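You operate a simulated robot arm through the tools that you are given. There is no shell and no other tool. Be economical: measure what you need, move in short steps, check, and stop when the job is done.

The job below is to be done with a simulated robot arm. You get a single attempt, and the scene is never put back.

TASK
Take the grey cap on the top of the far cart and put it away on the top of the end bench. Put the green filter on the top of the near cart away on the top of the end bench. Put the dark grey gasket from the tray beside the far bare engine in the blue crate on the far cart. Stack the carburettor labelled "340" from the top of the far cart on top of the carburettor marked "347". Put the silver regulator on the top of the frame bench away on the top of the short bench. Put two of the red buffers from the top of the packing bench on the table of the banding machine. Do these in any order.
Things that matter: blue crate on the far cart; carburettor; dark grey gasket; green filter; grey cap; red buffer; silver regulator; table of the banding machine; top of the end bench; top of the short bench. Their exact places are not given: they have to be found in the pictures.

Only the result counts: the job must be done as asked and must still hold three seconds after the hand-in. Knocking over, shifting, dropping, spilling or breaking anything else fails it. A push-on lid holds only when it is set on centred and level and pressed home; a screw cap is set on level and turned clockwise until tight.

THE ROBOT
A 7-joint arm with a vacuum gripper on a trunk, on a base that drives. Base frame: it is fixed to the floor where the robot stands at the start and does not move with it; the origin is under the middle of the robot, x ahead of it, y to its left, z up; the surface under the hand at the start is at about z = 0.78. Readings come in m, degrees, newtons and seconds.
With the tool pointing down near the work surface it reaches from about 0.16 to 0.84 m from the robot's upright axis, wherever it stands. Its first joint turns from -166.0 to 166.0 degrees. Places, roughly: blue crate on the far cart (31x20x10 cm) [0.5, -0.3, 0.8]; carburettor [0.5, 0.25, 0.75]; dark grey gasket (4x4x2 cm) [-0.1, 1.4, 0.8]; green filter (5x4x4 cm) [-2.6, 0.4, 0.8]; grey cap (5x5x3 cm) [0.5, 0.2, 0.8]; red buffer (6x6x3 cm) [-11.9, 0.6, 0.9]; silver regulator [-8.75, -1.5, 0.75]; table of the banding machine [-11.7, 2.5, 0.8]; top of the end bench [0.6, -2.1, 0.8]; top of the short bench [-5.9, -1.5, 0.8]. Payload 1.88 kg.
Tool frame: the origin (TCP) lies in the middle of the cups' lips, and z points out of the cups. The gripper has 1 cup of 0.032 m across, covering 0.032 by 0.032 m (tool x, y); the bellows give 0.014 m. With the vacuum on, a cup seals on a smooth face that it is pressed against (1 to 4 N); it does not hold porous or soft things. The pull reaches 41 N.
Orientation is that of the tool frame in the base frame, as a unit quaternion [w, x, y, z]. With the cups facing straight down, the tool's x points along the base's -x, its y along +y and its z along -z.

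THE INTERFACE
- The arm moves only by the tool move_arm. Its argument "series" is a list that holds one entry, the list of rows, each a list of 7 numbers: the shift along the tool's x, y, z in m, then the turn, a rotation vector about the tool's x, y, z in degrees, then the vacuum: 1 switches it on, 0 off. In form: [[[dx, dy, dz, ax, ay, az, vacuum], ...]]. A call has 1 to 10 rows; each row shifts and turns the commanded pose from where the row before left it, along the tool's axes as they then stand. A row lasts 0.2 s, in which the tool goes at most 0.05 m and 8.6 degrees; a call with a longer step from one row to the next is refused whole, and so is a gripper value outside its range. Where a pose cannot be reached the arm comes as near as it can. A force on the tool above 40 N (or 10 N above the force at the start of the call, whichever is more), or a blocked arm, ends the call early, and 0.2 s more pass. The pull builds up within a second once a cup has sealed. Time passes only in rows, and 0.2 s behind the last, so rows that do not move give it time. It gives the time, the measured TCP pose, the force on the tool (base axes) and the pull of the vacuum at its end, in the units of the frame above (readings bear some noise), with the torque about the TCP (base axes, N m) and any sound that the robot's microphone picked up, and new pictures: "views" is both (left out), scene, wrist or none.
- Cameras (640 x 400 px; columns grow to the right, rows downward): "scene" is now at [0.0144, 0.165, 1.5315]; the picture's right is [0.02, -1.00, 0.00], its down [-0.79, -0.01, -0.61] and it looks along [0.61, 0.01, -0.79] (base axes); focal length 281 px, centre (320, 200). "wrist" rides on the gripper at [0.082, 0.014, -0.216] in the tool frame; the picture's right is [-0.17, 0.99, 0.00], its down [-0.91, -0.15, -0.37] and it looks along [-0.37, -0.06, 0.93] (tool axes); focal length 243 px, centre (320, 200).
- slide_trunk(by): slides the trunk up (or, below 0, down) by that many m; the arm and the scene camera ride with it, the base frame stays. It gives what a move gives, with no picture.
- base_move(legs): drives the robot by 1 to 6 legs, each [ahead, left, turn to the left] in m, m and degrees, along the robot's own axes; the way and the turn of a leg run together, so that a leg with both is an arc; at most 1.5 m and 180 degrees a leg. The arm and the cameras ride along, it lands a little off, and it stops where it bumps. It gives what a move gives, and a new picture of the scene camera.
- pan_tilt(pan, tilt): turns the head with the scene camera to pan (to the left, within 155 degrees either way) and tilt (down, from -29 to 69), counted from straight ahead of the robot. It gives what a move gives, and a new picture of the scene camera.
- measure_at(camera, pixels): for up to 12 pixels [column, row] of the newest picture of that camera ("zoom" is the newest enlarged one), the place [x, y, z] in the base frame of the surface seen there, good to about 0.002 m. The clock stands still meanwhile.
- inspect(camera, box): a new picture of the part [left, top, right, bottom] of that camera's present view, enlarged. The clock stands still meanwhile.
- finish_job(): hands the job in; it is judged then, once.

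Keep the steps short. Do not move on a guess: measure, check each grasp and each placing, and mend mistakes. In all there are 138 turns and 260 pictures (those below and enlarged ones count). Leave the vacuum off and the arm clear of the work at the hand-in unless told otherwise, and finish with a single line.

The tools are called after "Call:" by a JSON object that holds its "method" and its "body". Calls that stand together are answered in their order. move_arm: Moves the arm, as the interface text tells. Its arguments: {"type":"object","properties":{"series":{"type":"array"},"views":{"type":"string","enum":["both","scene","wrist","none"]}},"required":["series"]} The other tools are called the same way: slide_trunk (by) slides the trunk up or down; base_move (legs) drives the base; pan_tilt (pan, tilt) turns the head that bears the scene camera; measure_at (camera, pixels) gives the place of the surface under pixels of a picture; inspect (camera, box) takes an enlarged picture of a part of a camera's view; finish_job () hands the job in.

At the start:

```text
t: 0.0
eef_pos: [0.4433, 0.3495, 1.0624]
tool_rot: [0.0, 0.0, 1.0, 0.0]
force: [0.5, 0.0, -0.1]
moment: [0.0, -0.01, 0.0]
pull: 0.2
trunk travel left (down, up): [-0.5, 0.09]
robot x, y, heading: [0.0011, 0.002, 0.1]
head pan, tilt: [1.0, 52.6]
```

scene: 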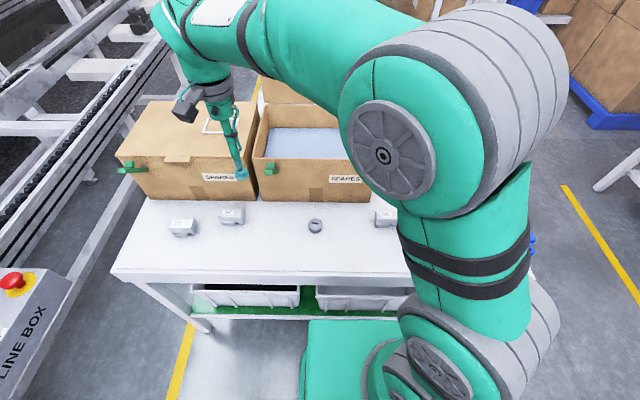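
wrist: 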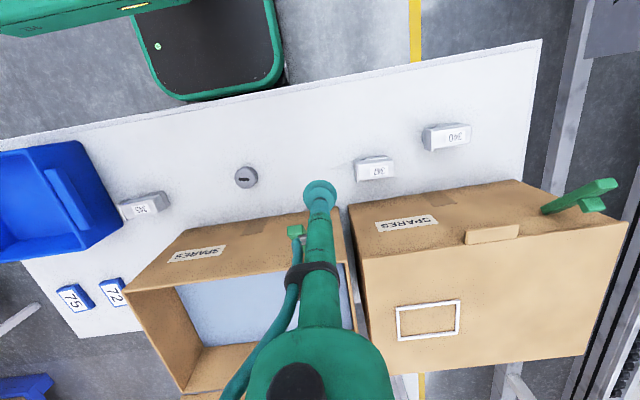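

I see the far cart with a round grey cap and labelled carburettors in the wrist view. I'll zoom in and measure them.

Call:
{"method": "inspect", "body": {"camera": "wrist", "box": [340, 100, 500, 200]}}

Call:
{"method": "measure_at", "body": {"camera": "wrist", "pixels": [[246, 177], [238, 171], [448, 128], [373, 162], [138, 200], [40, 200], [300, 250], [420, 110], [448, 148], [270, 150], [530, 50], [20, 145]]}}

```text
4.00 times, centred on (420, 150) of wrist
```

zoom: 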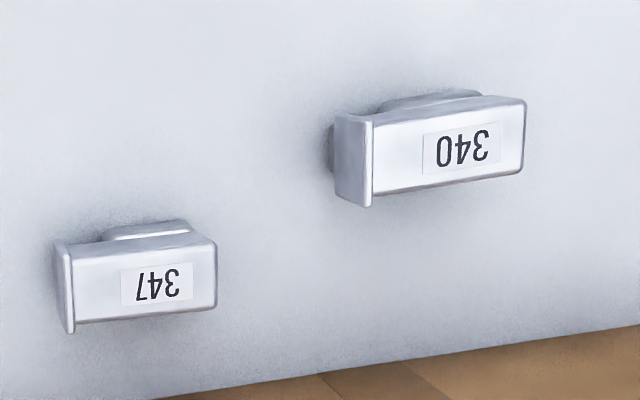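

```text
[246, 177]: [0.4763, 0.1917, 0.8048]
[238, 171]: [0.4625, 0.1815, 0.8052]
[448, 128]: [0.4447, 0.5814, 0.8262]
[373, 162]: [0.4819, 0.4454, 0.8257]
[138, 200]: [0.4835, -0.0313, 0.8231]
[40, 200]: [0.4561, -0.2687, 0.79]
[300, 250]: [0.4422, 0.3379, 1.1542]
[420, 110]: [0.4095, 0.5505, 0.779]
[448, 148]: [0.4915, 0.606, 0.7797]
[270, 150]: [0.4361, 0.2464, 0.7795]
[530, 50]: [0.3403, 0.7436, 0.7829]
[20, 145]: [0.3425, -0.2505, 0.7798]
```

Both labels are clear. I'll measure the corners of both tops.

Call:
{"method": "measure_at", "body": {"camera": "zoom", "pixels": [[78, 248], [210, 242], [213, 302], [80, 318], [145, 280], [376, 130], [520, 102], [518, 168], [377, 190], [450, 147], [350, 160], [150, 228]]}}

Call:
{"method": "inspect", "body": {"camera": "wrist", "box": [200, 150, 280, 200]}}

```text
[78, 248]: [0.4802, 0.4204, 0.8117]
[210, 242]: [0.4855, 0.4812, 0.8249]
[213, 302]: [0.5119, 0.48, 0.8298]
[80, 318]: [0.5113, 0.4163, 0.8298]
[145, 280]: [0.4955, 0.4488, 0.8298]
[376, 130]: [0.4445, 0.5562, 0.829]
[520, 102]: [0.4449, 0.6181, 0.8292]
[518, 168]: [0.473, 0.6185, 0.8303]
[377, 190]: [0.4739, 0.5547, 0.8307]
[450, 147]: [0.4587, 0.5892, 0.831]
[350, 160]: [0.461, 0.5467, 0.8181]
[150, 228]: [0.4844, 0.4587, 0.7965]
```

```text
8.00 times, centred on (240, 175) of wrist
```

zoom: 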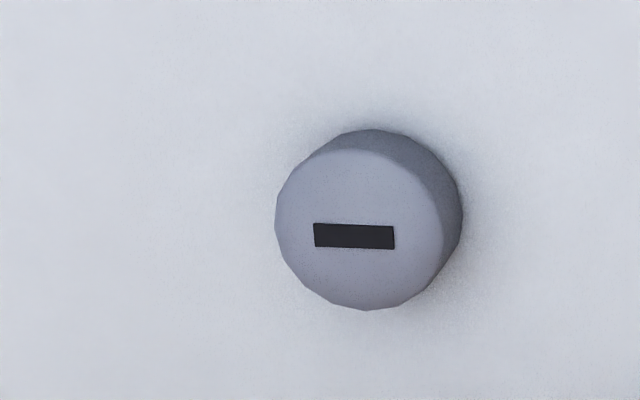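

Carburettor 340's top is centred near (0.459, 0.587) and 347's near (0.496, 0.449), both at z 0.83. Next I'll check how close the boxes are.

Call:
{"method": "measure_at", "body": {"camera": "wrist", "pixels": [[360, 215], [400, 205], [500, 187], [380, 260], [460, 240], [600, 205], [590, 185], [200, 232], [250, 220], [245, 179], [297, 232], [360, 190]]}}

Call:
{"method": "measure_at", "body": {"camera": "scene", "pixels": [[160, 105], [180, 150], [150, 195], [200, 200], [130, 168], [270, 165], [320, 130], [300, 150], [310, 190], [340, 105], [182, 220], [232, 210]]}}

```text
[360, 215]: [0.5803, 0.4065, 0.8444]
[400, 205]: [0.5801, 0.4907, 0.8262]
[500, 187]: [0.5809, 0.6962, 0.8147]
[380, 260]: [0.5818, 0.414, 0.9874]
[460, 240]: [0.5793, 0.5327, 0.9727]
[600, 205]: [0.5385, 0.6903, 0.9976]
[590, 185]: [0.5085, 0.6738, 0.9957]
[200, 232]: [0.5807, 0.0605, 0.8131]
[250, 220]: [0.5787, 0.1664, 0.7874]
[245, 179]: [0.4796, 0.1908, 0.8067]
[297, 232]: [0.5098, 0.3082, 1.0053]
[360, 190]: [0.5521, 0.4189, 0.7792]
```

```text
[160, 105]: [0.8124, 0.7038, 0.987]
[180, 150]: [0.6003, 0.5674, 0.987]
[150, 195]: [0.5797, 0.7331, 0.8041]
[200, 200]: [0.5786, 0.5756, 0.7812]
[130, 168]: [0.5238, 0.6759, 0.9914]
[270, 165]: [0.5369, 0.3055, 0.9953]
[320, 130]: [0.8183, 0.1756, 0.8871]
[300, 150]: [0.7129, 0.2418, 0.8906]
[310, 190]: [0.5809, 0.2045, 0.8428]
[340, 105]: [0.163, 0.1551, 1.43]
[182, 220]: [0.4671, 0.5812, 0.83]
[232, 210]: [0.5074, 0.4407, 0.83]
```

Nothing blocks the way at 340 (the clip is at x≈0.51, y≈0.675). I'll move above 340 and stop about 4 cm over it.

Call:
{"method": "move_arm", "body": {"series": [[[-0.004, 0.0475, 0, 0, 0, 0, 0], [-0.004, 0.0475, 0, 0, 0, 0, 0], [-0.004, 0.0475, 0, 0, 0, 0, 0], [-0.004, 0.0475, 0, 0, 0, 0, 0], [0, 0.0475, 0, 0, 0, 0, 0], [0, 0, 0.048, 0, 0, 0, 0], [0, 0, 0.048, 0, 0, 0, 0], [0, 0, 0.048, 0, 0, 0, 0], [0, 0, 0.048, 0, 0, 0, 0], [0, 0, 0, 0, 0, 0, 0]]]}}

```text
t: 2.2
eef_pos: [0.4624, 0.5851, 0.8675]
tool_rot: [0.0, 0.0, 1.0, 0.0]
force: [-0.3, -0.4, -0.5]
moment: [-0.01, 0.03, 0.0]
pull: 0.1
trunk travel left (down, up): [-0.5, 0.09]
robot x, y, heading: [-0.002, 0.0034, 0.2]
head pan, tilt: [1.0, 52.6]
```

scene: 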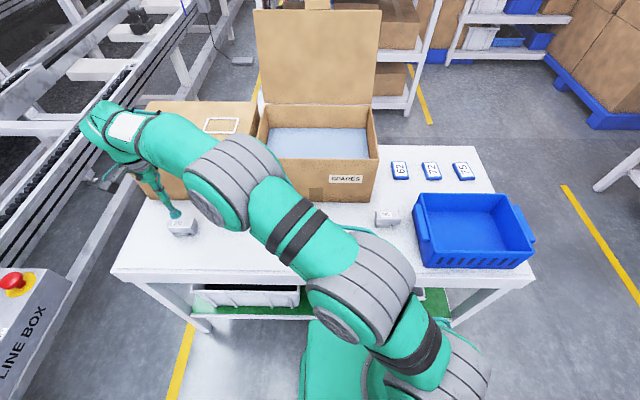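
wrist: 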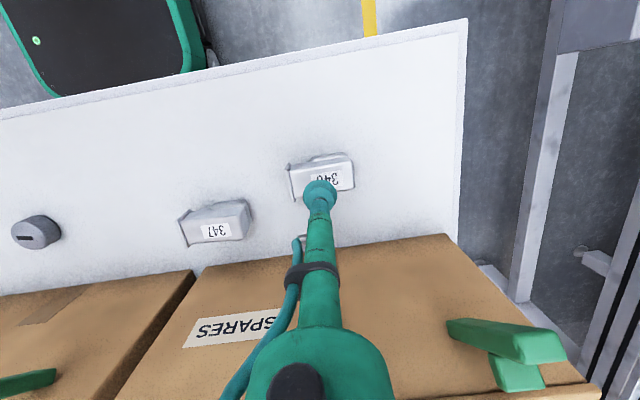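

I'm about 3 mm off. I'll correct that, go down and press with the vacuum on.

Call:
{"method": "move_arm", "body": {"series": [[[0.003, 0.002, 0.02, 0, 0, 0, 0], [0, 0, 0.014, 0, 0, 0, 1], [0, 0, 0.006, 0, 0, 0, 1], [0, 0, 0.003, 0, 0, 0, 1], [0, 0, 0, 0, 0, 0, 1], [0, 0, 0, 0, 0, 0, 1], [0, 0, 0, 0, 0, 0, 1], [0, 0, 0, 0, 0, 0, 1]]], "views": "wrist"}}

```text
t: 4.0
eef_pos: [0.4573, 0.5907, 0.8278]
tool_rot: [0.001, 0.001, 1.0, 0.0]
force: [-0.8, 1.8, 13.9]
moment: [-0.09, -0.11, -0.01]
pull: 41.1
trunk travel left (down, up): [-0.5, 0.09]
robot x, y, heading: [-0.0002, -0.0007, -0.0]
head pan, tilt: [1.0, 52.6]
```

wrist: 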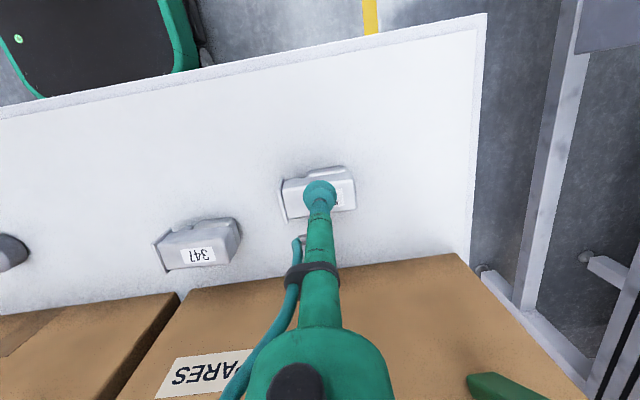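

It's sealed with a pull of 41 N. I'll lift 9 cm and shift by the difference between centres (+0.037, -0.138).

Call:
{"method": "move_arm", "body": {"series": [[[0, 0, -0.015, 0, 0, 0, 1], [0, 0, -0.025, 0, 0, 0, 1], [0, 0, -0.025, 0, 0, 0, 1], [0, 0, -0.025, 0, 0, 0, 1], [-0.0092, -0.0345, 0, 0, 0, 0, 1], [-0.0092, -0.0345, 0, 0, 0, 0, 1], [-0.0092, -0.0345, 0, 0, 0, 0, 1], [-0.0092, -0.0345, 0, 0, 0, 0, 1], [0, 0, 0, 0, 0, 0, 1], [0, 0, 0, 0, 0, 0, 1]]]}}

```text
t: 6.2
eef_pos: [0.4922, 0.4494, 0.9159]
tool_rot: [0.001, 0.001, 1.0, 0.0]
force: [0.7, 0.0, -1.9]
moment: [0.0, -0.01, 0.01]
pull: 40.6
trunk travel left (down, up): [-0.5, 0.09]
robot x, y, heading: [-0.0019, 0.0021, -0.1]
head pan, tilt: [1.0, 52.6]
```

scene: 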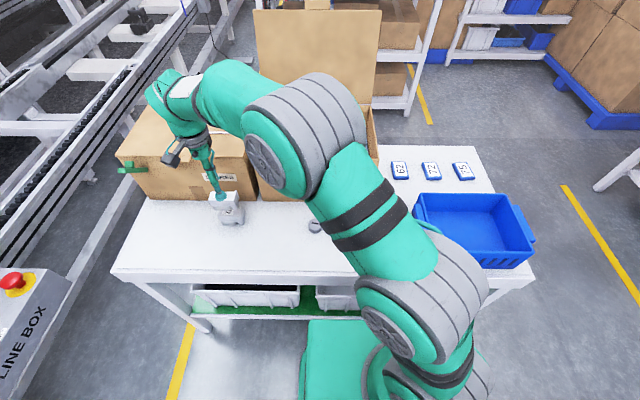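
wrist: 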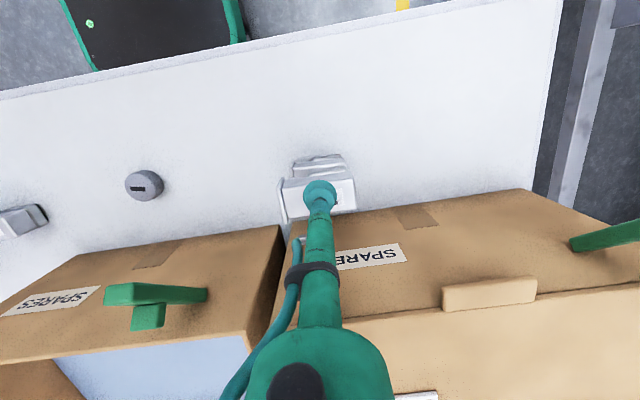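

The carburettor hangs above 347. I'll zoom both cameras to check the alignment.

Call:
{"method": "inspect", "body": {"camera": "scene", "box": [192, 175, 272, 225]}}

Call:
{"method": "inspect", "body": {"camera": "wrist", "box": [240, 140, 400, 240]}}

```text
8.00 times, centred on (232, 200) of scene
```

zoom: 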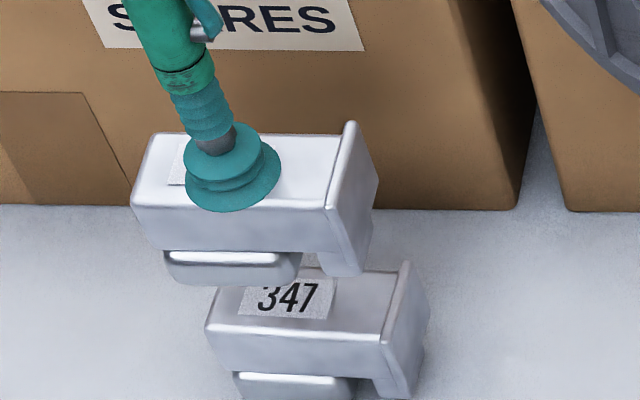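

```text
4.00 times, centred on (320, 190) of wrist
```

zoom: 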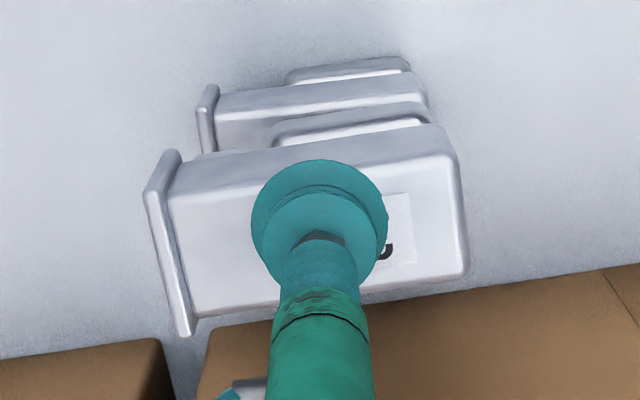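

The end flanges look slightly proud of the tops. I'll measure both parts on a fresh scene zoom.

Call:
{"method": "inspect", "body": {"camera": "scene", "box": [192, 180, 272, 230]}}

Call:
{"method": "measure_at", "body": {"camera": "zoom", "pixels": [[322, 140], [320, 172], [140, 150], [353, 85], [352, 145], [335, 185], [350, 225], [385, 245], [382, 290], [225, 285], [404, 226], [398, 350]]}}

```text
8.00 times, centred on (232, 205) of scene
```

zoom: 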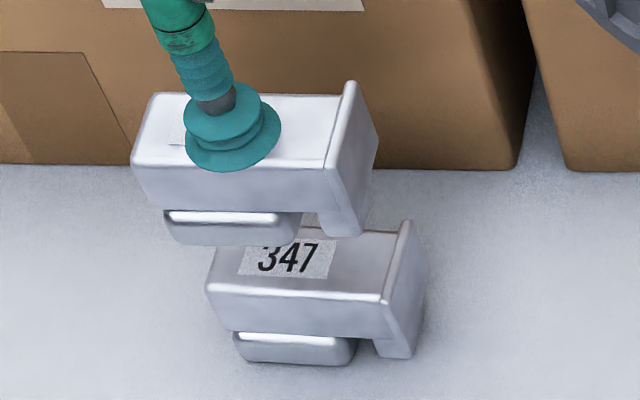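

```text
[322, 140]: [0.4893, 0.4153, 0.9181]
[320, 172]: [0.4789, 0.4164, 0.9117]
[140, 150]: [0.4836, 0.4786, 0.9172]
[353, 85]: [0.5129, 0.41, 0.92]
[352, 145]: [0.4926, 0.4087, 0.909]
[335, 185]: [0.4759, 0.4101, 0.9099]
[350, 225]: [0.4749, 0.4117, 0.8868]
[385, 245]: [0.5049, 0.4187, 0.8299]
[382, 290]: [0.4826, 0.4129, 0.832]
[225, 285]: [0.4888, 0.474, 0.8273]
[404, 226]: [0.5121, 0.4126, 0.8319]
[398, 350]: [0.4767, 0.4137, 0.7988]
```

I'll check whether the bottom of the upper flange would meet the lower flange.

Call:
{"method": "measure_at", "body": {"camera": "zoom", "pixels": [[350, 231], [345, 235], [352, 234], [200, 238], [230, 242], [260, 242], [395, 354], [395, 358], [300, 361], [270, 360], [340, 362], [230, 218]]}}

```text
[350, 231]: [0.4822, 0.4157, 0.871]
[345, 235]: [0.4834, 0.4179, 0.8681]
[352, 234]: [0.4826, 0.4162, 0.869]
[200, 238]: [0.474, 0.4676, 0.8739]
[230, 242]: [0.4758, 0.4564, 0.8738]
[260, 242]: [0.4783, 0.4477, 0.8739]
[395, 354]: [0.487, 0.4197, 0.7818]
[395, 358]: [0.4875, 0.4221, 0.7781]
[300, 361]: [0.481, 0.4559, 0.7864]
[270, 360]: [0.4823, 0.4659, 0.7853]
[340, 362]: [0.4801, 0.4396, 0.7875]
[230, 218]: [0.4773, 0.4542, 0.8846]
```

The two are aligned within 3 mm, and the gap is about 3.5 cm. I'll shift +3 mm in y and lower slowly.

Call:
{"method": "move_arm", "body": {"series": [[[0, 0.003, 0.015, 0, 0, 0, 1], [0, 0, 0.01, 0, 0, 0, 1], [0, 0, 0.004, 0, 0, 0, 1], [0, 0, 0.003, 0, 0, 0, 1], [0, 0, 0.003, 0, 0, 0, 1], [0, 0, 0.002, 0, 0, 0, 1], [0, 0, 0, 0, 0, 0, 1]]]}}

```text
t: 7.8
eef_pos: [0.4941, 0.4529, 0.8797]
tool_rot: [0.0, 0.0, 1.0, 0.0]
force: [-0.9, 0.7, -2.0]
moment: [0.01, -0.01, -0.02]
pull: 41.0
trunk travel left (down, up): [-0.5, 0.09]
robot x, y, heading: [0.0001, 0.0004, -0.2]
head pan, tilt: [1.0, 52.6]
```

scene: 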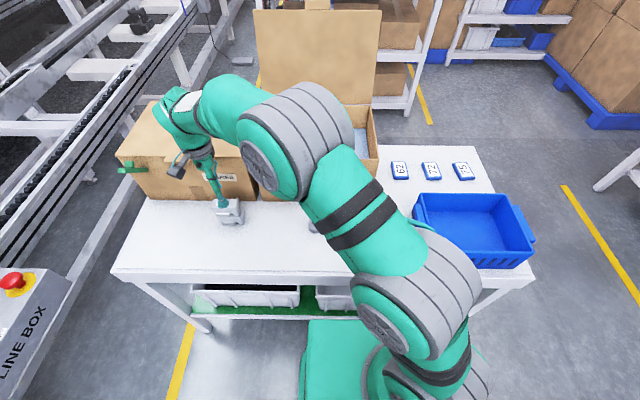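
wrist: 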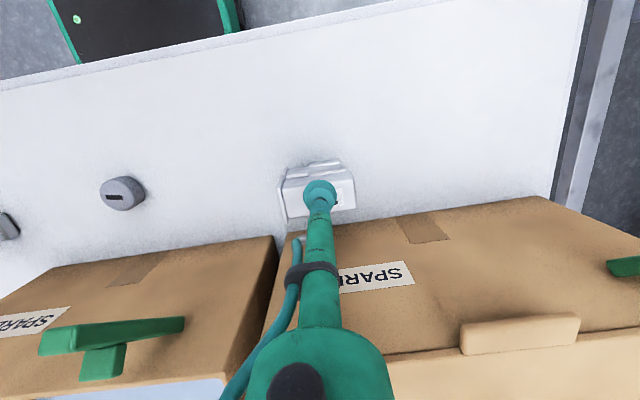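

There's no contact yet at z 0.880. I'll lower further in small steps.

Call:
{"method": "move_arm", "body": {"series": [[[0, 0, 0.002, 0, 0, 0, 1], [0, 0, 0.002, 0, 0, 0, 1], [0, 0, 0, 0, 0, 0, 1]]], "views": "none"}}

Call:
{"method": "inspect", "body": {"camera": "scene", "box": [192, 180, 272, 230]}}

```text
t: 8.6
eef_pos: [0.4942, 0.4536, 0.8777]
tool_rot: [0.002, 0.0, 1.0, 0.001]
force: [-1.8, -2.7, 13.7]
moment: [-0.12, -0.03, -0.04]
pull: 40.7
trunk travel left (down, up): [-0.5, 0.09]
robot x, y, heading: [-0.0, 0.0006, -0.3]
head pan, tilt: [1.0, 52.6]
```

```text
8.00 times, centred on (232, 205) of scene
```

zoom: 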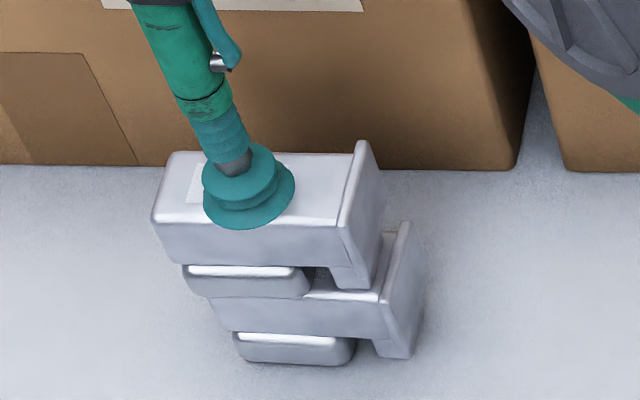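

It's in contact at 14 N. Before releasing I'll measure the offset between the two.

Call:
{"method": "measure_at", "body": {"camera": "zoom", "pixels": [[362, 145], [360, 200], [345, 230], [404, 226], [390, 300], [160, 210], [335, 200], [225, 290], [215, 315], [170, 235], [365, 275], [335, 215]]}}

```text
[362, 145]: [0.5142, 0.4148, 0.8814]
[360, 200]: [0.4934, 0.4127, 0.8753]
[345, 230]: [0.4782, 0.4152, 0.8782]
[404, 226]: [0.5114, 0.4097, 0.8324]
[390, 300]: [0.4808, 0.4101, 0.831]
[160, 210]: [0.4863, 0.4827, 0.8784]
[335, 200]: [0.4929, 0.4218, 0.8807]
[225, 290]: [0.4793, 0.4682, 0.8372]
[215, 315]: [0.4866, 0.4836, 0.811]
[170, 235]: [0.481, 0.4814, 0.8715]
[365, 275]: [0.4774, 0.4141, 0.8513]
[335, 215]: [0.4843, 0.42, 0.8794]
```

The offset is about 4 mm, which is fine, and the stack sits flush. I'll release and retreat.

Call:
{"method": "move_arm", "body": {"series": [[[0, 0, -0.001, 0, 0, 0, 1], [0, 0, 0, 0, 0, 0, 0], [0, 0, 0, 0, 0, 0, 0], [0, 0, 0, 0, 0, 0, 0], [0, 0, 0, 0, 0, 0, 0], [0, 0, -0.004, 0, 0, 0, 0], [0, 0, -0.01, 0, 0, 0, 0], [0, 0, -0.04, 0, 0, 0, 0], [0, 0, -0.04, 0, 0, 0, 0], [0, 0, 0, 0, 0, 0, 0]]]}}

```text
t: 10.8
eef_pos: [0.4912, 0.4582, 0.9703]
tool_rot: [0.0, 0.0, 1.0, 0.0]
force: [0.2, -0.5, 0.3]
moment: [0.0, 0.0, 0.02]
pull: 0.1
trunk travel left (down, up): [-0.5, 0.09]
robot x, y, heading: [-0.0005, 0.0013, 0.0]
head pan, tilt: [1.0, 52.6]
```

scene: 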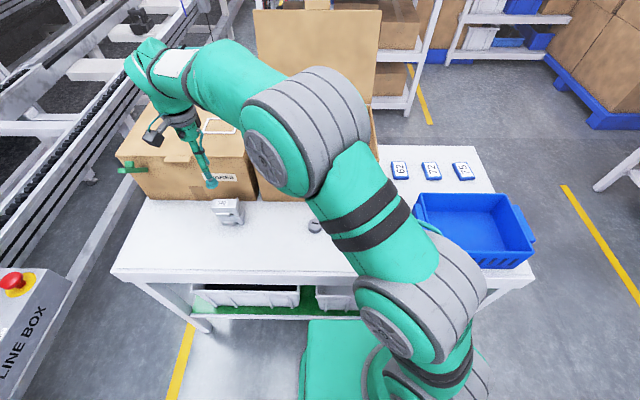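
wrist: 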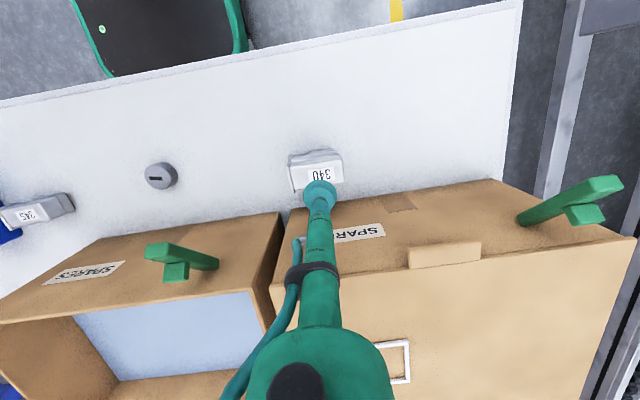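

The stack stands. Next is the cap at (0.478, 0.191). I'll pass in front of the clip at x≈0.44.

Call:
{"method": "move_arm", "body": {"series": [[[0.045, 0, 0, 0, 0, 0, 0], [0.006, -0.045, 0, 0, 0, 0, 0], [0, -0.0445, 0, 0, 0, 0, 0], [0, -0.0445, 0, 0, 0, 0, 0], [0, -0.0445, 0, 0, 0, 0, 0], [0, -0.0445, 0, 0, 0, 0, 0], [0, -0.044, 0.02, 0, 0, 0, 0], [-0.038, 0, 0.03, 0, 0, 0, 0], [0, 0, 0.045, 0, 0, 0, 0], [0, 0, 0, 0, 0, 0, 0]]]}}

```text
t: 13.0
eef_pos: [0.4781, 0.188, 0.8733]
tool_rot: [0.001, 0.0, 1.0, 0.0]
force: [0.3, -0.4, 0.5]
moment: [0.04, 0.03, 0.0]
pull: 0.1
trunk travel left (down, up): [-0.5, 0.09]
robot x, y, heading: [0.0011, 0.0015, 0.1]
head pan, tilt: [1.0, 52.6]
```

scene: 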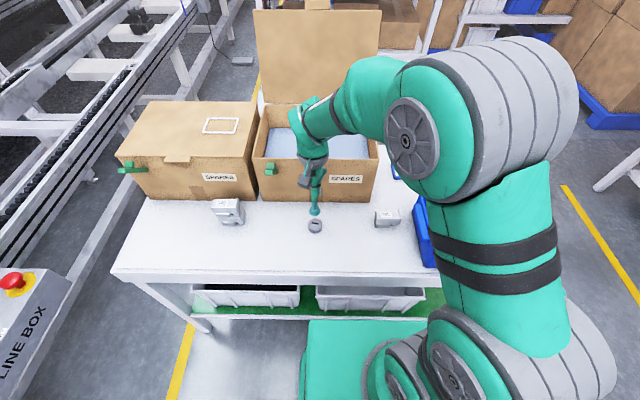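
wrist: 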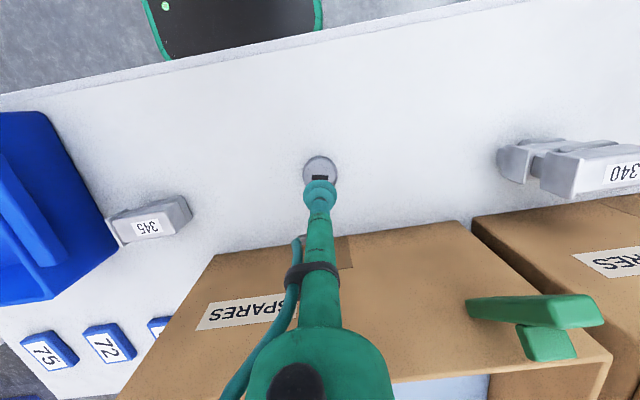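

I'm above the cap. I'll lower 6.7 cm, then press.

Call:
{"method": "move_arm", "body": {"series": [[[0, 0.003, 0.04, 0, 0, 0, 0], [0, 0, 0.018, 0, 0, 0, 1], [0, 0, 0.007, 0, 0, 0, 1], [0, 0, 0.004, 0, 0, 0, 1], [0, 0, 0, 0, 0, 0, 1], [0, 0, 0, 0, 0, 0, 1], [0, 0, 0, 0, 0, 0, 1], [0, 0, 0, 0, 0, 0, 1]]], "views": "wrist"}}

```text
t: 14.8
eef_pos: [0.4796, 0.1879, 0.8051]
tool_rot: [0.0, 0.0, 1.0, -0.001]
force: [0.7, 0.8, 0.4]
moment: [-0.03, 0.0, 0.0]
pull: 40.8
trunk travel left (down, up): [-0.5, 0.09]
robot x, y, heading: [0.0025, -0.0002, -0.1]
head pan, tilt: [1.0, 52.6]
```

wrist: 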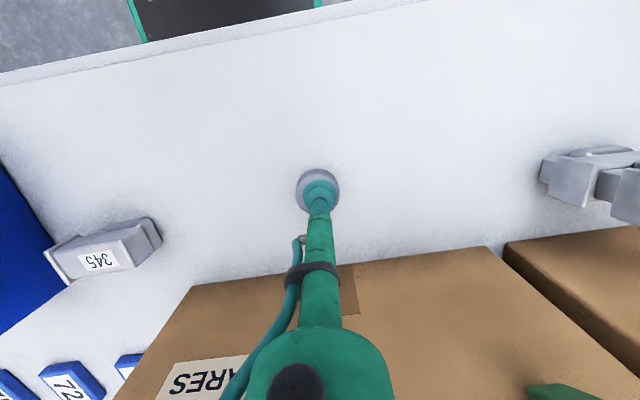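

The cap is sealed. I'll lift it and draw the arm in.

Call:
{"method": "move_arm", "body": {"series": [[[0, 0, -0.02, 0, 0, 0, 1], [0, 0, -0.045, 0, 0, 0, 1], [0, 0, -0.045, 0, 0, 0, 1], [0.03, -0.01, -0.04, 0, 0, 0, 1], [0.045, -0.02, -0.01, 0, 0, 0, 1], [0.045, -0.02, -0.01, 0, 0, 0, 1], [0.045, -0.02, 0, 0, 0, 0, 1], [0, 0, 0, 0, 0, 0, 1]]], "views": "wrist"}}

Call:
{"method": "pan_tilt", "body": {"pan": -75, "tilt": 25}}

Call:
{"method": "pan_tilt", "body": {"pan": 75, "tilt": 25}}

```text
refused: row 4 steps farther than a row can; nothing moved
```

```text
t: 16.3
eef_pos: [0.4794, 0.1897, 0.805]
tool_rot: [0.0, 0.0, 1.0, -0.001]
force: [0.5, -0.8, -0.5]
moment: [-0.03, -0.01, -0.01]
pull: 41.2
trunk travel left (down, up): [-0.5, 0.09]
robot x, y, heading: [0.001, 0.0017, 0.0]
head pan, tilt: [-75.0, 25.0]
```

scene: 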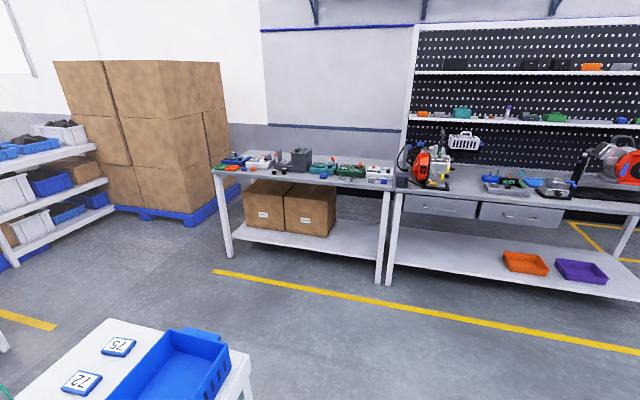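

```text
t: 18.6
eef_pos: [0.4791, 0.1887, 0.805]
tool_rot: [0.0, 0.0, 1.0, 0.0]
force: [-0.3, -0.2, -0.3]
moment: [-0.01, 0.01, -0.03]
pull: 41.1
trunk travel left (down, up): [-0.5, 0.09]
robot x, y, heading: [-0.0012, -0.0013, -0.2]
head pan, tilt: [75.0, 25.0]
```

scene: 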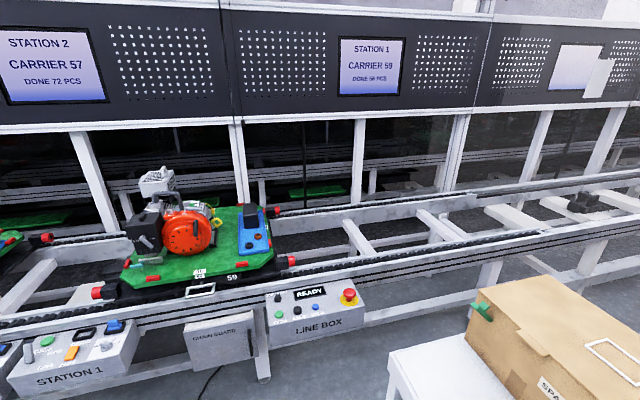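

I see a line with carrier 59 and a small blue tray on the left, and benches on the right. I'll zoom in on the tray, then retract with the right step sizes.

Call:
{"method": "inspect", "body": {"camera": "scene", "box": [120, 160, 312, 280]}}

Call:
{"method": "measure_at", "body": {"camera": "scene", "pixels": [[258, 237], [249, 248], [247, 212], [185, 235], [150, 180], [210, 270], [320, 325], [350, 298], [440, 300], [480, 240], [300, 262], [100, 290]]}}

Call:
{"method": "move_arm", "body": {"series": [[[0, 0, -0.02, 0, 0, 0, 1], [0, 0, -0.045, 0, 0, 0, 1], [0, 0, -0.045, 0, 0, 0, 1], [0, 0, -0.045, 0, 0, 0, 1], [0.03, -0.01, -0.03, 0, 0, 0, 1], [0.04, -0.02, -0.01, 0, 0, 0, 1], [0.04, -0.02, 0, 0, 0, 0, 1], [0.04, -0.02, 0, 0, 0, 0, 1], [0, 0, 0, 0, 0, 0, 1]]], "views": "wrist"}}

```text
3.33 times, centred on (216, 220) of scene
```

zoom: 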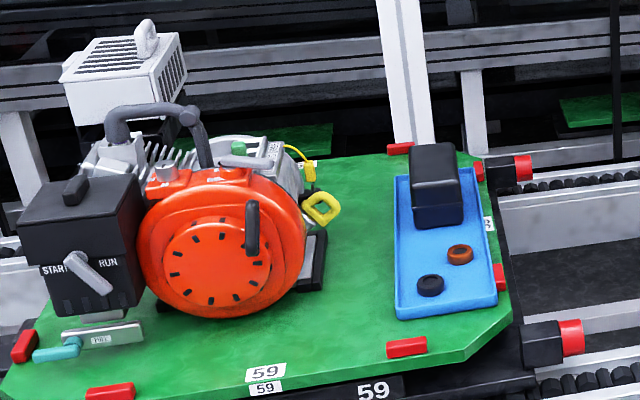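

```text
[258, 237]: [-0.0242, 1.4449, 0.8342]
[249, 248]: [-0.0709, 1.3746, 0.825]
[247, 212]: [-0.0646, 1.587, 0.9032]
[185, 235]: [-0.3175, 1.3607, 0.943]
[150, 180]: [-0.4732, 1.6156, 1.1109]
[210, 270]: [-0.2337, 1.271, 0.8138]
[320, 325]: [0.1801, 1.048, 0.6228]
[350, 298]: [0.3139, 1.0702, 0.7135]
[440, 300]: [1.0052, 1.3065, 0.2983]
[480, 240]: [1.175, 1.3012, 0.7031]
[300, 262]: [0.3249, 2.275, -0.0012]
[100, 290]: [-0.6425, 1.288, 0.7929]
```

```text
t: 20.6
eef_pos: [0.3313, 0.123, 1.0018]
tool_rot: [0.0, -0.001, 1.0, 0.0]
force: [-0.7, -0.2, -0.7]
moment: [-0.04, -0.02, 0.02]
pull: 40.5
trunk travel left (down, up): [-0.5, 0.09]
robot x, y, heading: [-0.0022, 0.0065, -0.0]
head pan, tilt: [75.0, 25.0]
```

wrist: 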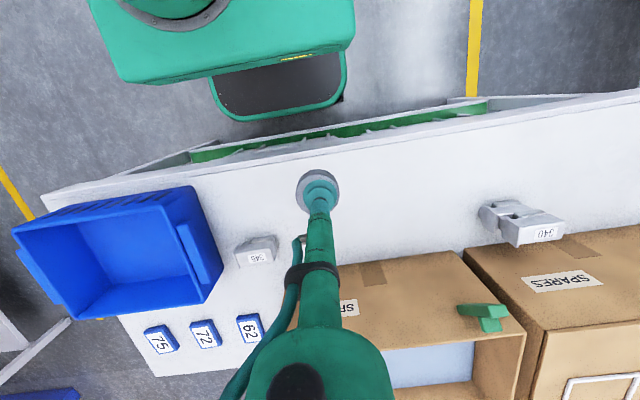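

The dark gasket is at (-0.07, 1.375, 0.825). I have the cap, so I'll look at the end bench.

Call:
{"method": "pan_tilt", "body": {"pan": -80, "tilt": 30}}

Call:
{"method": "inspect", "body": {"camera": "scene", "box": [230, 90, 430, 215]}}

```text
t: 23.0
eef_pos: [0.3309, 0.1232, 1.0008]
tool_rot: [-0.001, 0.0, 1.0, -0.001]
force: [-0.3, -0.5, -1.2]
moment: [-0.01, -0.02, 0.02]
pull: 41.1
trunk travel left (down, up): [-0.5, 0.09]
robot x, y, heading: [0.0015, -0.0012, -0.0]
head pan, tilt: [-80.0, 30.0]
```

scene: 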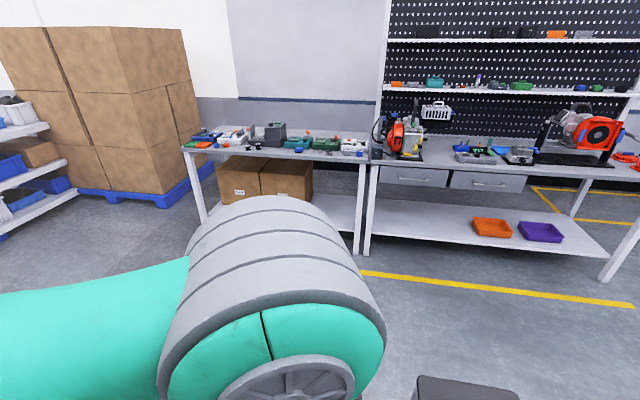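

```text
3.20 times, centred on (330, 152) of scene
```

zoom: 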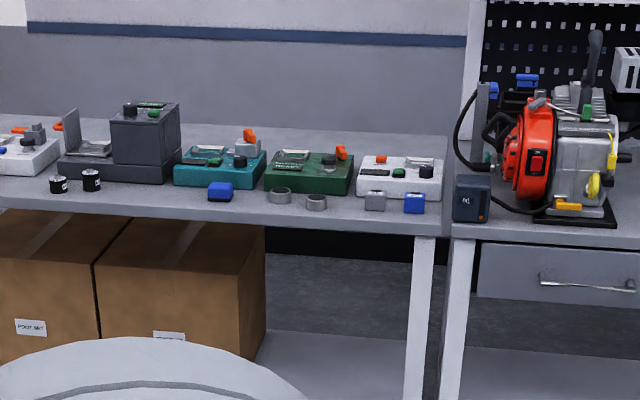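

Call:
{"method": "measure_at", "body": {"camera": "zoom", "pixels": [[30, 200], [330, 212], [435, 225], [435, 205], [300, 145], [430, 150], [375, 205], [310, 205], [220, 195], [360, 220], [250, 205], [150, 195]]}}

Call:
{"method": "measure_at", "body": {"camera": "scene", "pixels": [[185, 150], [210, 127], [370, 157], [385, 165], [365, 225], [205, 210], [372, 255], [500, 180], [630, 180], [440, 275], [600, 260]]}}

```text
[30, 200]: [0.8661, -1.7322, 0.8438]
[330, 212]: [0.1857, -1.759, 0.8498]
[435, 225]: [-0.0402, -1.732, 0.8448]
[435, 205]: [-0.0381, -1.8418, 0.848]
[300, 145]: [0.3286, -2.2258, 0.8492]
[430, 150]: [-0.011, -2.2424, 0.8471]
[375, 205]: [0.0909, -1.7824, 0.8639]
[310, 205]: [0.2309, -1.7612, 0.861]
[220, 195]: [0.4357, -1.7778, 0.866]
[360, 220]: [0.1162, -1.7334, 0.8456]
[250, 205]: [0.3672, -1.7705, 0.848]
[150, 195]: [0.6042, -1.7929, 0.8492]
```

```text
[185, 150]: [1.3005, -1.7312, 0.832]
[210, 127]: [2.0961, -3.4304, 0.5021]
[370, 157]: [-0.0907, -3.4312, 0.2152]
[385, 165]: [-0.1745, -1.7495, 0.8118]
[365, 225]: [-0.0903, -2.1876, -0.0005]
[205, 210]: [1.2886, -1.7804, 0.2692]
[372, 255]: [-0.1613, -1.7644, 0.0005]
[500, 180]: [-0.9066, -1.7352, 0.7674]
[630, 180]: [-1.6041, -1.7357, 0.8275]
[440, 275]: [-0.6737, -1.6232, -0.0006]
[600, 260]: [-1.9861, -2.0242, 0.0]
```

The end bench runs from x -0.05 to 1.30, with its front edge at y -1.73 and top at z 0.847. There's a free strip near x≈0.6 at the front. I'll drive there with the cap.

Call:
{"method": "base_move", "body": {"legs": [[-0.2, 0, 0], [0, -1.25, 0], [0, 0, -90], [0, 0.75, 0]]}}

Call:
{"method": "pan_tilt", "body": {"pan": 0, "tilt": 50}}

```text
t: 38.0
eef_pos: [0.665, -1.5943, 1.0016]
tool_rot: [0.0, 0.717, 0.697, 0.0]
force: [0.4, 0.1, -1.0]
moment: [0.02, -0.01, 0.04]
pull: 40.4
trunk travel left (down, up): [-0.5, 0.09]
robot x, y, heading: [0.5544, -1.2611, -91.4]
head pan, tilt: [-80.0, 30.0]
```

scene: 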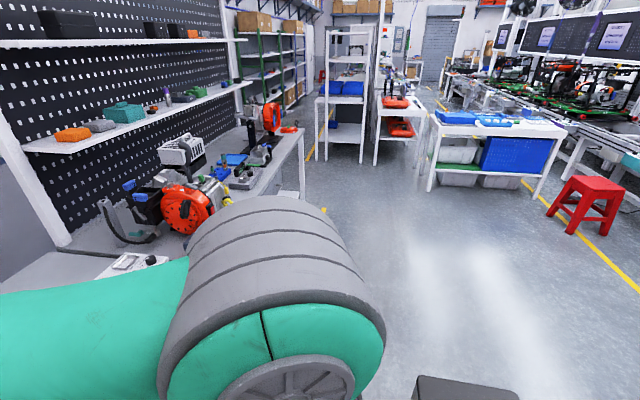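

```text
t: 39.5
eef_pos: [0.664, -1.5941, 1.0006]
tool_rot: [-0.001, 0.715, 0.699, 0.0]
force: [-0.7, 0.2, -0.9]
moment: [0.0, -0.01, -0.02]
pull: 41.4
trunk travel left (down, up): [-0.5, 0.09]
robot x, y, heading: [0.5497, -1.262, -91.5]
head pan, tilt: [0.0, 50.0]
```

scene: 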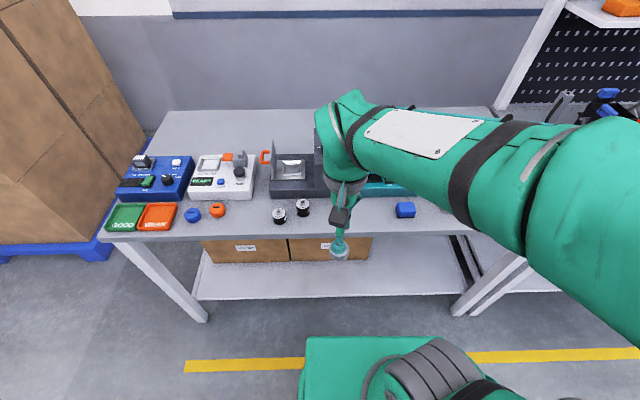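

Now I can see the bench front. I'll measure the free strip between the black knobs and the blue part, around pixels 325-390, 205-220.

Call:
{"method": "inspect", "body": {"camera": "scene", "box": [260, 180, 420, 280]}}

Call:
{"method": "measure_at", "body": {"camera": "zoom", "pixels": [[180, 110], [230, 130], [230, 90], [400, 80], [400, 130], [440, 120], [480, 120], [550, 120], [440, 70], [230, 170], [400, 170], [200, 60]]}}

Call:
{"method": "measure_at", "body": {"camera": "scene", "pixels": [[220, 120], [250, 130], [300, 130], [160, 140], [450, 120], [270, 215], [240, 215], [150, 185], [200, 150]]}}

```text
4.00 times, centred on (340, 230) of scene
```

zoom: 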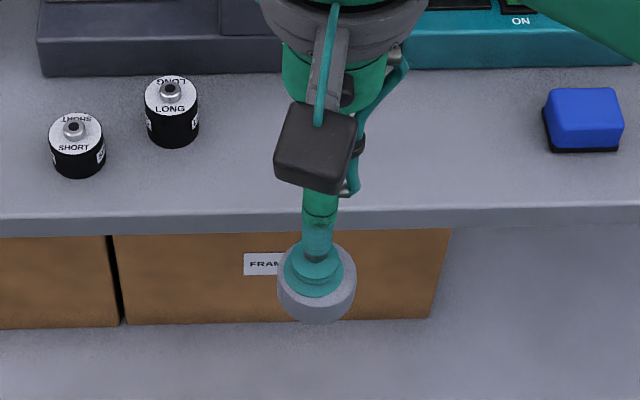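

```text
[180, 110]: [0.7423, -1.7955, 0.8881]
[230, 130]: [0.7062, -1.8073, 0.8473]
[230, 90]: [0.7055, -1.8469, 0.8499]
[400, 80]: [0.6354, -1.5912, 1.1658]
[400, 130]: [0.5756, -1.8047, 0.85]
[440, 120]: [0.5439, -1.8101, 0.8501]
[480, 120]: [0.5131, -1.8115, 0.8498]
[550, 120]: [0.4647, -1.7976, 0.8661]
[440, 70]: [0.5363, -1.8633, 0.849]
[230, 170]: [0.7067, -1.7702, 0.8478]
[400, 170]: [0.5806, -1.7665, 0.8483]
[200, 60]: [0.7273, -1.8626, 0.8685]
```

```text
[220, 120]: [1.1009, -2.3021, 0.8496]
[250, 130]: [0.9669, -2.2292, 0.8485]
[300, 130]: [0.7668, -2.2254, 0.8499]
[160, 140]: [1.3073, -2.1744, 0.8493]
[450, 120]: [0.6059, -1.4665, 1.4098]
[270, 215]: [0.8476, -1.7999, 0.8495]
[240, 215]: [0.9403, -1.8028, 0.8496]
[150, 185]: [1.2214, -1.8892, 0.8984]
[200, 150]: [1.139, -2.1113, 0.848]
```

The free zone is x 0.50–0.71, y -1.74 to -1.86, at z 0.849. I'll place the cap at (0.655, -1.80).

Call:
{"method": "move_arm", "body": {"series": [[[-0.042, -0.001, 0, 0, 0, 0, 1], [-0.042, -0.001, 0, 0, 0, 0, 1], [-0.042, -0.001, 0, 0, 0, 0, 1], [-0.04, -0.001, 0, 0, 0, 0, 1], [-0.04, 0, 0, 0, 0, 0, 1], [0, 0, 0.04, 0, 0, 0, 1], [0, 0, 0.04, 0, 0, 0, 1], [0, 0, 0.025, 0, 0, 0, 1], [0, 0, 0, 0, 0, 0, 1]]]}}

```text
t: 41.5
eef_pos: [0.6553, -1.8003, 0.898]
tool_rot: [0.0, 0.715, 0.699, 0.0]
force: [0.7, 0.0, -0.9]
moment: [0.03, 0.0, -0.01]
pull: 41.0
trunk travel left (down, up): [-0.5, 0.09]
robot x, y, heading: [0.5493, -1.2579, -91.3]
head pan, tilt: [0.0, 50.0]
```

scene: 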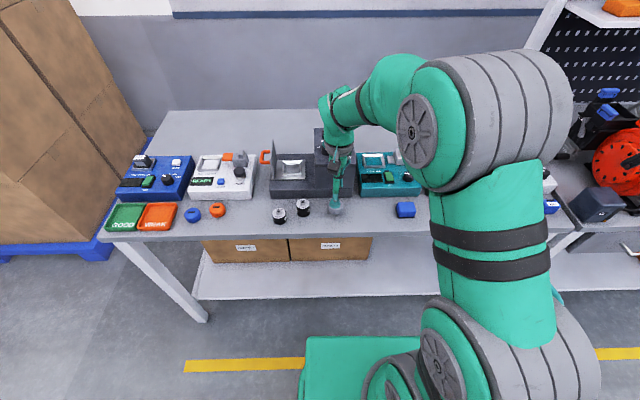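
wrist: 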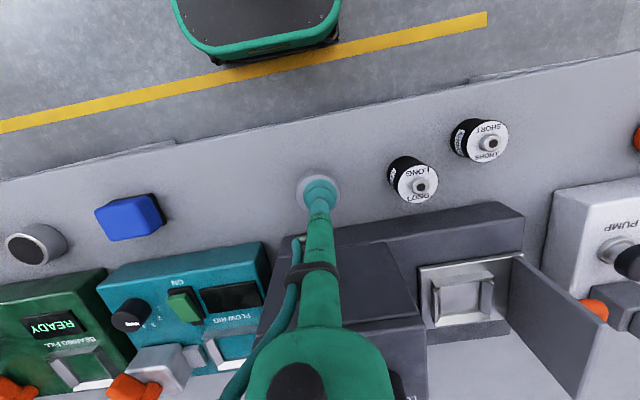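

Now I'll lower about 2.5 cm in small steps until it touches.

Call:
{"method": "move_arm", "body": {"series": [[[0, 0, 0.014, 0, 0, 0, 1], [0, 0, 0.005, 0, 0, 0, 1], [0, 0, 0.003, 0, 0, 0, 1], [0, 0, 0.002, 0, 0, 0, 1], [0, 0, 0, 0, 0, 0, 1]]], "views": "none"}}

```text
t: 42.7
eef_pos: [0.6544, -1.7999, 0.8747]
tool_rot: [0.001, 0.716, 0.698, 0.0]
force: [-2.3, 1.5, 18.2]
moment: [0.08, 0.11, -0.01]
pull: 40.7
trunk travel left (down, up): [-0.5, 0.09]
robot x, y, heading: [0.5489, -1.2629, -91.5]
head pan, tilt: [0.0, 50.0]
```

It's touching (18 N). I'll ease up slightly, release and retreat.

Call:
{"method": "move_arm", "body": {"series": [[[0, 0, -0.001, 0, 0, 0, 1], [0, 0, 0, 0, 0, 0, 0], [0, 0, 0, 0, 0, 0, 0], [0, 0, 0, 0, 0, 0, 0], [0, 0, 0, 0, 0, 0, 0], [0, 0, -0.01, 0, 0, 0, 0], [0, 0, -0.045, 0, 0, 0, 0], [0.0, 0, -0.045, 0, 0, 0, 0], [0.02, 0, -0.04, 0, 0, 0, 0], [0, 0, 0, 0, 0, 0, 0]]]}}

```text
t: 44.9
eef_pos: [0.6582, -1.7768, 1.0129]
tool_rot: [0.0, 0.716, 0.698, 0.001]
force: [0.1, -0.2, -0.2]
moment: [-0.03, -0.01, 0.0]
pull: 0.1
trunk travel left (down, up): [-0.5, 0.09]
robot x, y, heading: [0.5505, -1.2599, -91.5]
head pan, tilt: [0.0, 50.0]
```

scene: 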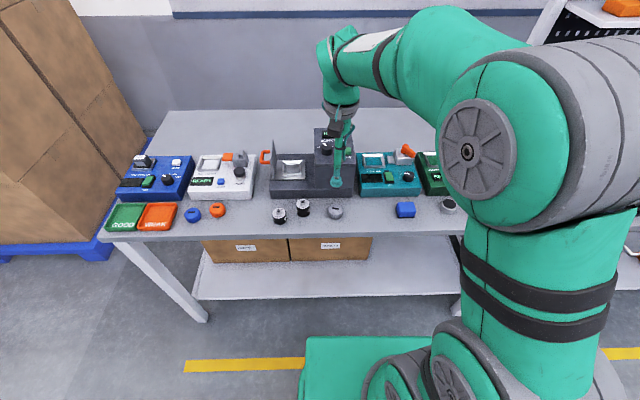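
wrist: 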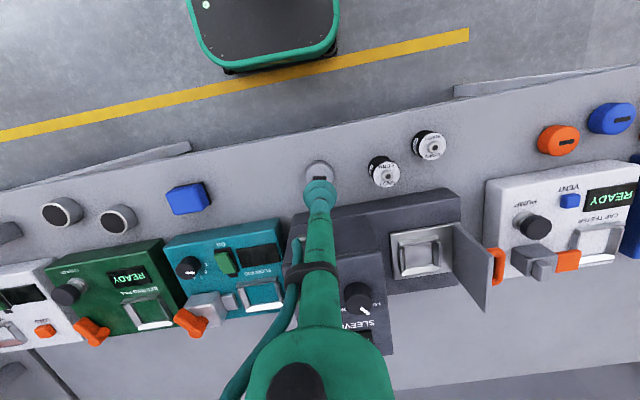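

The cap is standing. I'll retract and drive to the line for the gasket.

Call:
{"method": "move_arm", "body": {"series": [[[0.045, 0, 0, 0, 0, 0, 0], [0.045, 0, 0, 0, 0, 0, 0], [0.045, -0.02, 0, 0, 0, 0, 0], [0.03, -0.035, 0, 0, 0, 0, 0], [0, -0.035, 0, 0, 0, 0, 0]]], "views": "none"}}

Call:
{"method": "base_move", "body": {"legs": [[0, -0.8, 0], [-1.26, 0, 0], [0, 0, 91], [0, 0, 90.5]]}}

Call:
{"method": "pan_tilt", "body": {"pan": 0, "tilt": 35}}

```text
t: 46.1
eef_pos: [0.575, -1.6095, 1.0136]
tool_rot: [0.001, 0.715, 0.699, 0.0]
force: [-0.4, -1.0, 1.0]
moment: [0.01, 0.03, 0.0]
pull: 0.1
trunk travel left (down, up): [-0.5, 0.09]
robot x, y, heading: [0.5483, -1.2599, -91.6]
head pan, tilt: [0.0, 50.0]
```

```text
t: 64.2
eef_pos: [-0.2726, 0.3904, 1.0133]
tool_rot: [0.0, 0.721, -0.693, -0.001]
force: [-0.3, 0.5, -0.7]
moment: [0.02, 0.02, 0.0]
pull: 0.0
trunk travel left (down, up): [-0.5, 0.09]
robot x, y, heading: [-0.2254, 0.0419, 92.2]
head pan, tilt: [0.0, 50.0]
```

scene: 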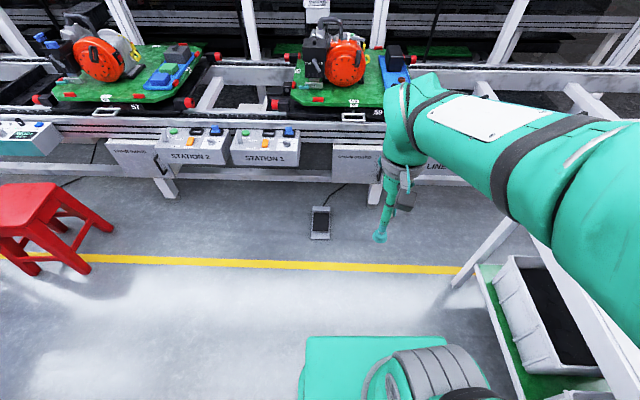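

```text
t: 65.0
eef_pos: [-0.2721, 0.3894, 1.0159]
tool_rot: [-0.001, 0.72, -0.694, 0.0]
force: [-0.1, 0.1, 0.3]
moment: [-0.02, 0.02, 0.0]
pull: 0.0
trunk travel left (down, up): [-0.5, 0.09]
robot x, y, heading: [-0.2272, 0.0424, 92.4]
head pan, tilt: [0.0, 35.0]
```

scene: 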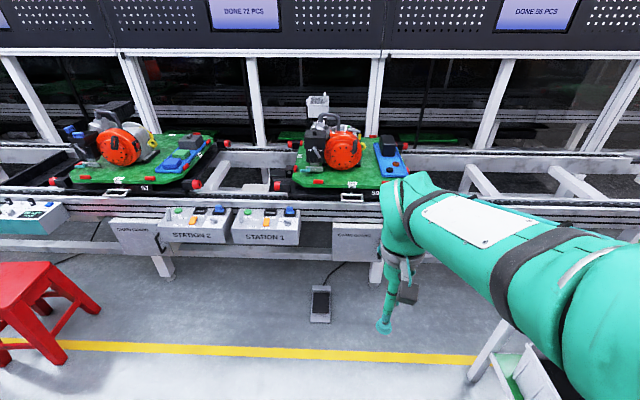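

A foot pedal lies on the floor. I'll measure it and the line's near edge before approaching.

Call:
{"method": "measure_at", "body": {"camera": "scene", "pixels": [[320, 318], [320, 288], [310, 322], [330, 322], [355, 240], [265, 230], [265, 245], [200, 240], [420, 262], [380, 280], [340, 200], [330, 275]]}}

Call:
{"method": "inspect", "body": {"camera": "scene", "box": [360, 130, 424, 170]}}

```text
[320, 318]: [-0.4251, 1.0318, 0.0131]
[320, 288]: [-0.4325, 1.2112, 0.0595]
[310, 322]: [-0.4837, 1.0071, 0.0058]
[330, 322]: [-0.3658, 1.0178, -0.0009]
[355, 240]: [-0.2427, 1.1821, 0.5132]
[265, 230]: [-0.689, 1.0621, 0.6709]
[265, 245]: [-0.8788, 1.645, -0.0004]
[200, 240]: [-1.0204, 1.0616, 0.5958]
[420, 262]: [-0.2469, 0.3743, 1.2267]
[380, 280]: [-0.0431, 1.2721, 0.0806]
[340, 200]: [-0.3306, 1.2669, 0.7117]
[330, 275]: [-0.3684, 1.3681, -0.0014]
```

```text
10.00 times, centred on (392, 150) of scene
```

zoom: 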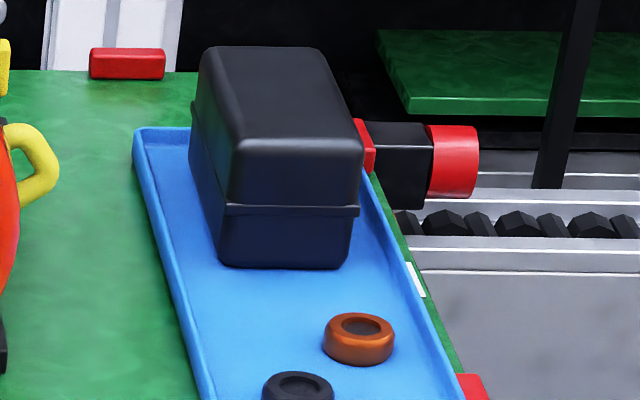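

The pedal is at x -0.49 to -0.36, y>1.0, so it's clear of my approach. I'll drive to about (-0.08, 0.64), facing the line.

Call:
{"method": "base_move", "body": {"legs": [[0.3, -0.15, -2.3], [0.3, 0, 0]]}}

Call:
{"method": "pan_tilt", "body": {"pan": 0, "tilt": 52}}

```text
t: 68.9
eef_pos: [-0.1171, 1.0074, 1.0147]
tool_rot: [0.0, 0.708, -0.706, 0.0]
force: [0.0, -0.3, 0.1]
moment: [0.0, -0.01, -0.03]
pull: 0.2
trunk travel left (down, up): [-0.5, 0.09]
robot x, y, heading: [-0.0824, 0.6619, 90.4]
head pan, tilt: [0.0, 35.0]
```

scene: 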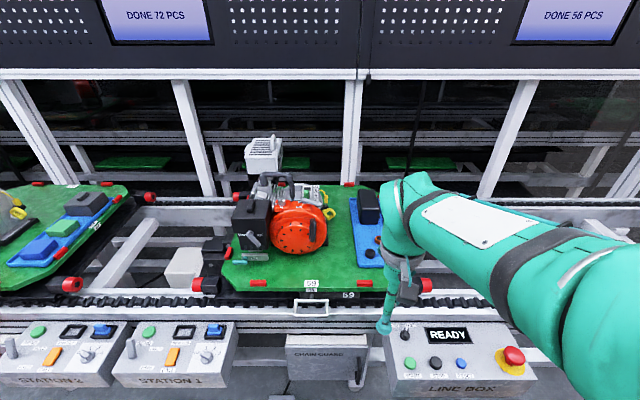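

```text
t: 69.7
eef_pos: [-0.1154, 1.0065, 1.0149]
tool_rot: [0.001, 0.709, -0.706, 0.001]
force: [0.7, -0.8, 0.4]
moment: [-0.01, -0.01, -0.03]
pull: 0.1
trunk travel left (down, up): [-0.5, 0.09]
robot x, y, heading: [-0.08, 0.6576, 90.1]
head pan, tilt: [0.0, 52.0]
```

scene: 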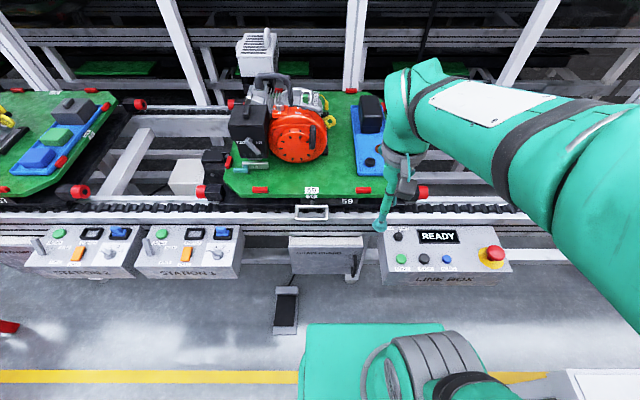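

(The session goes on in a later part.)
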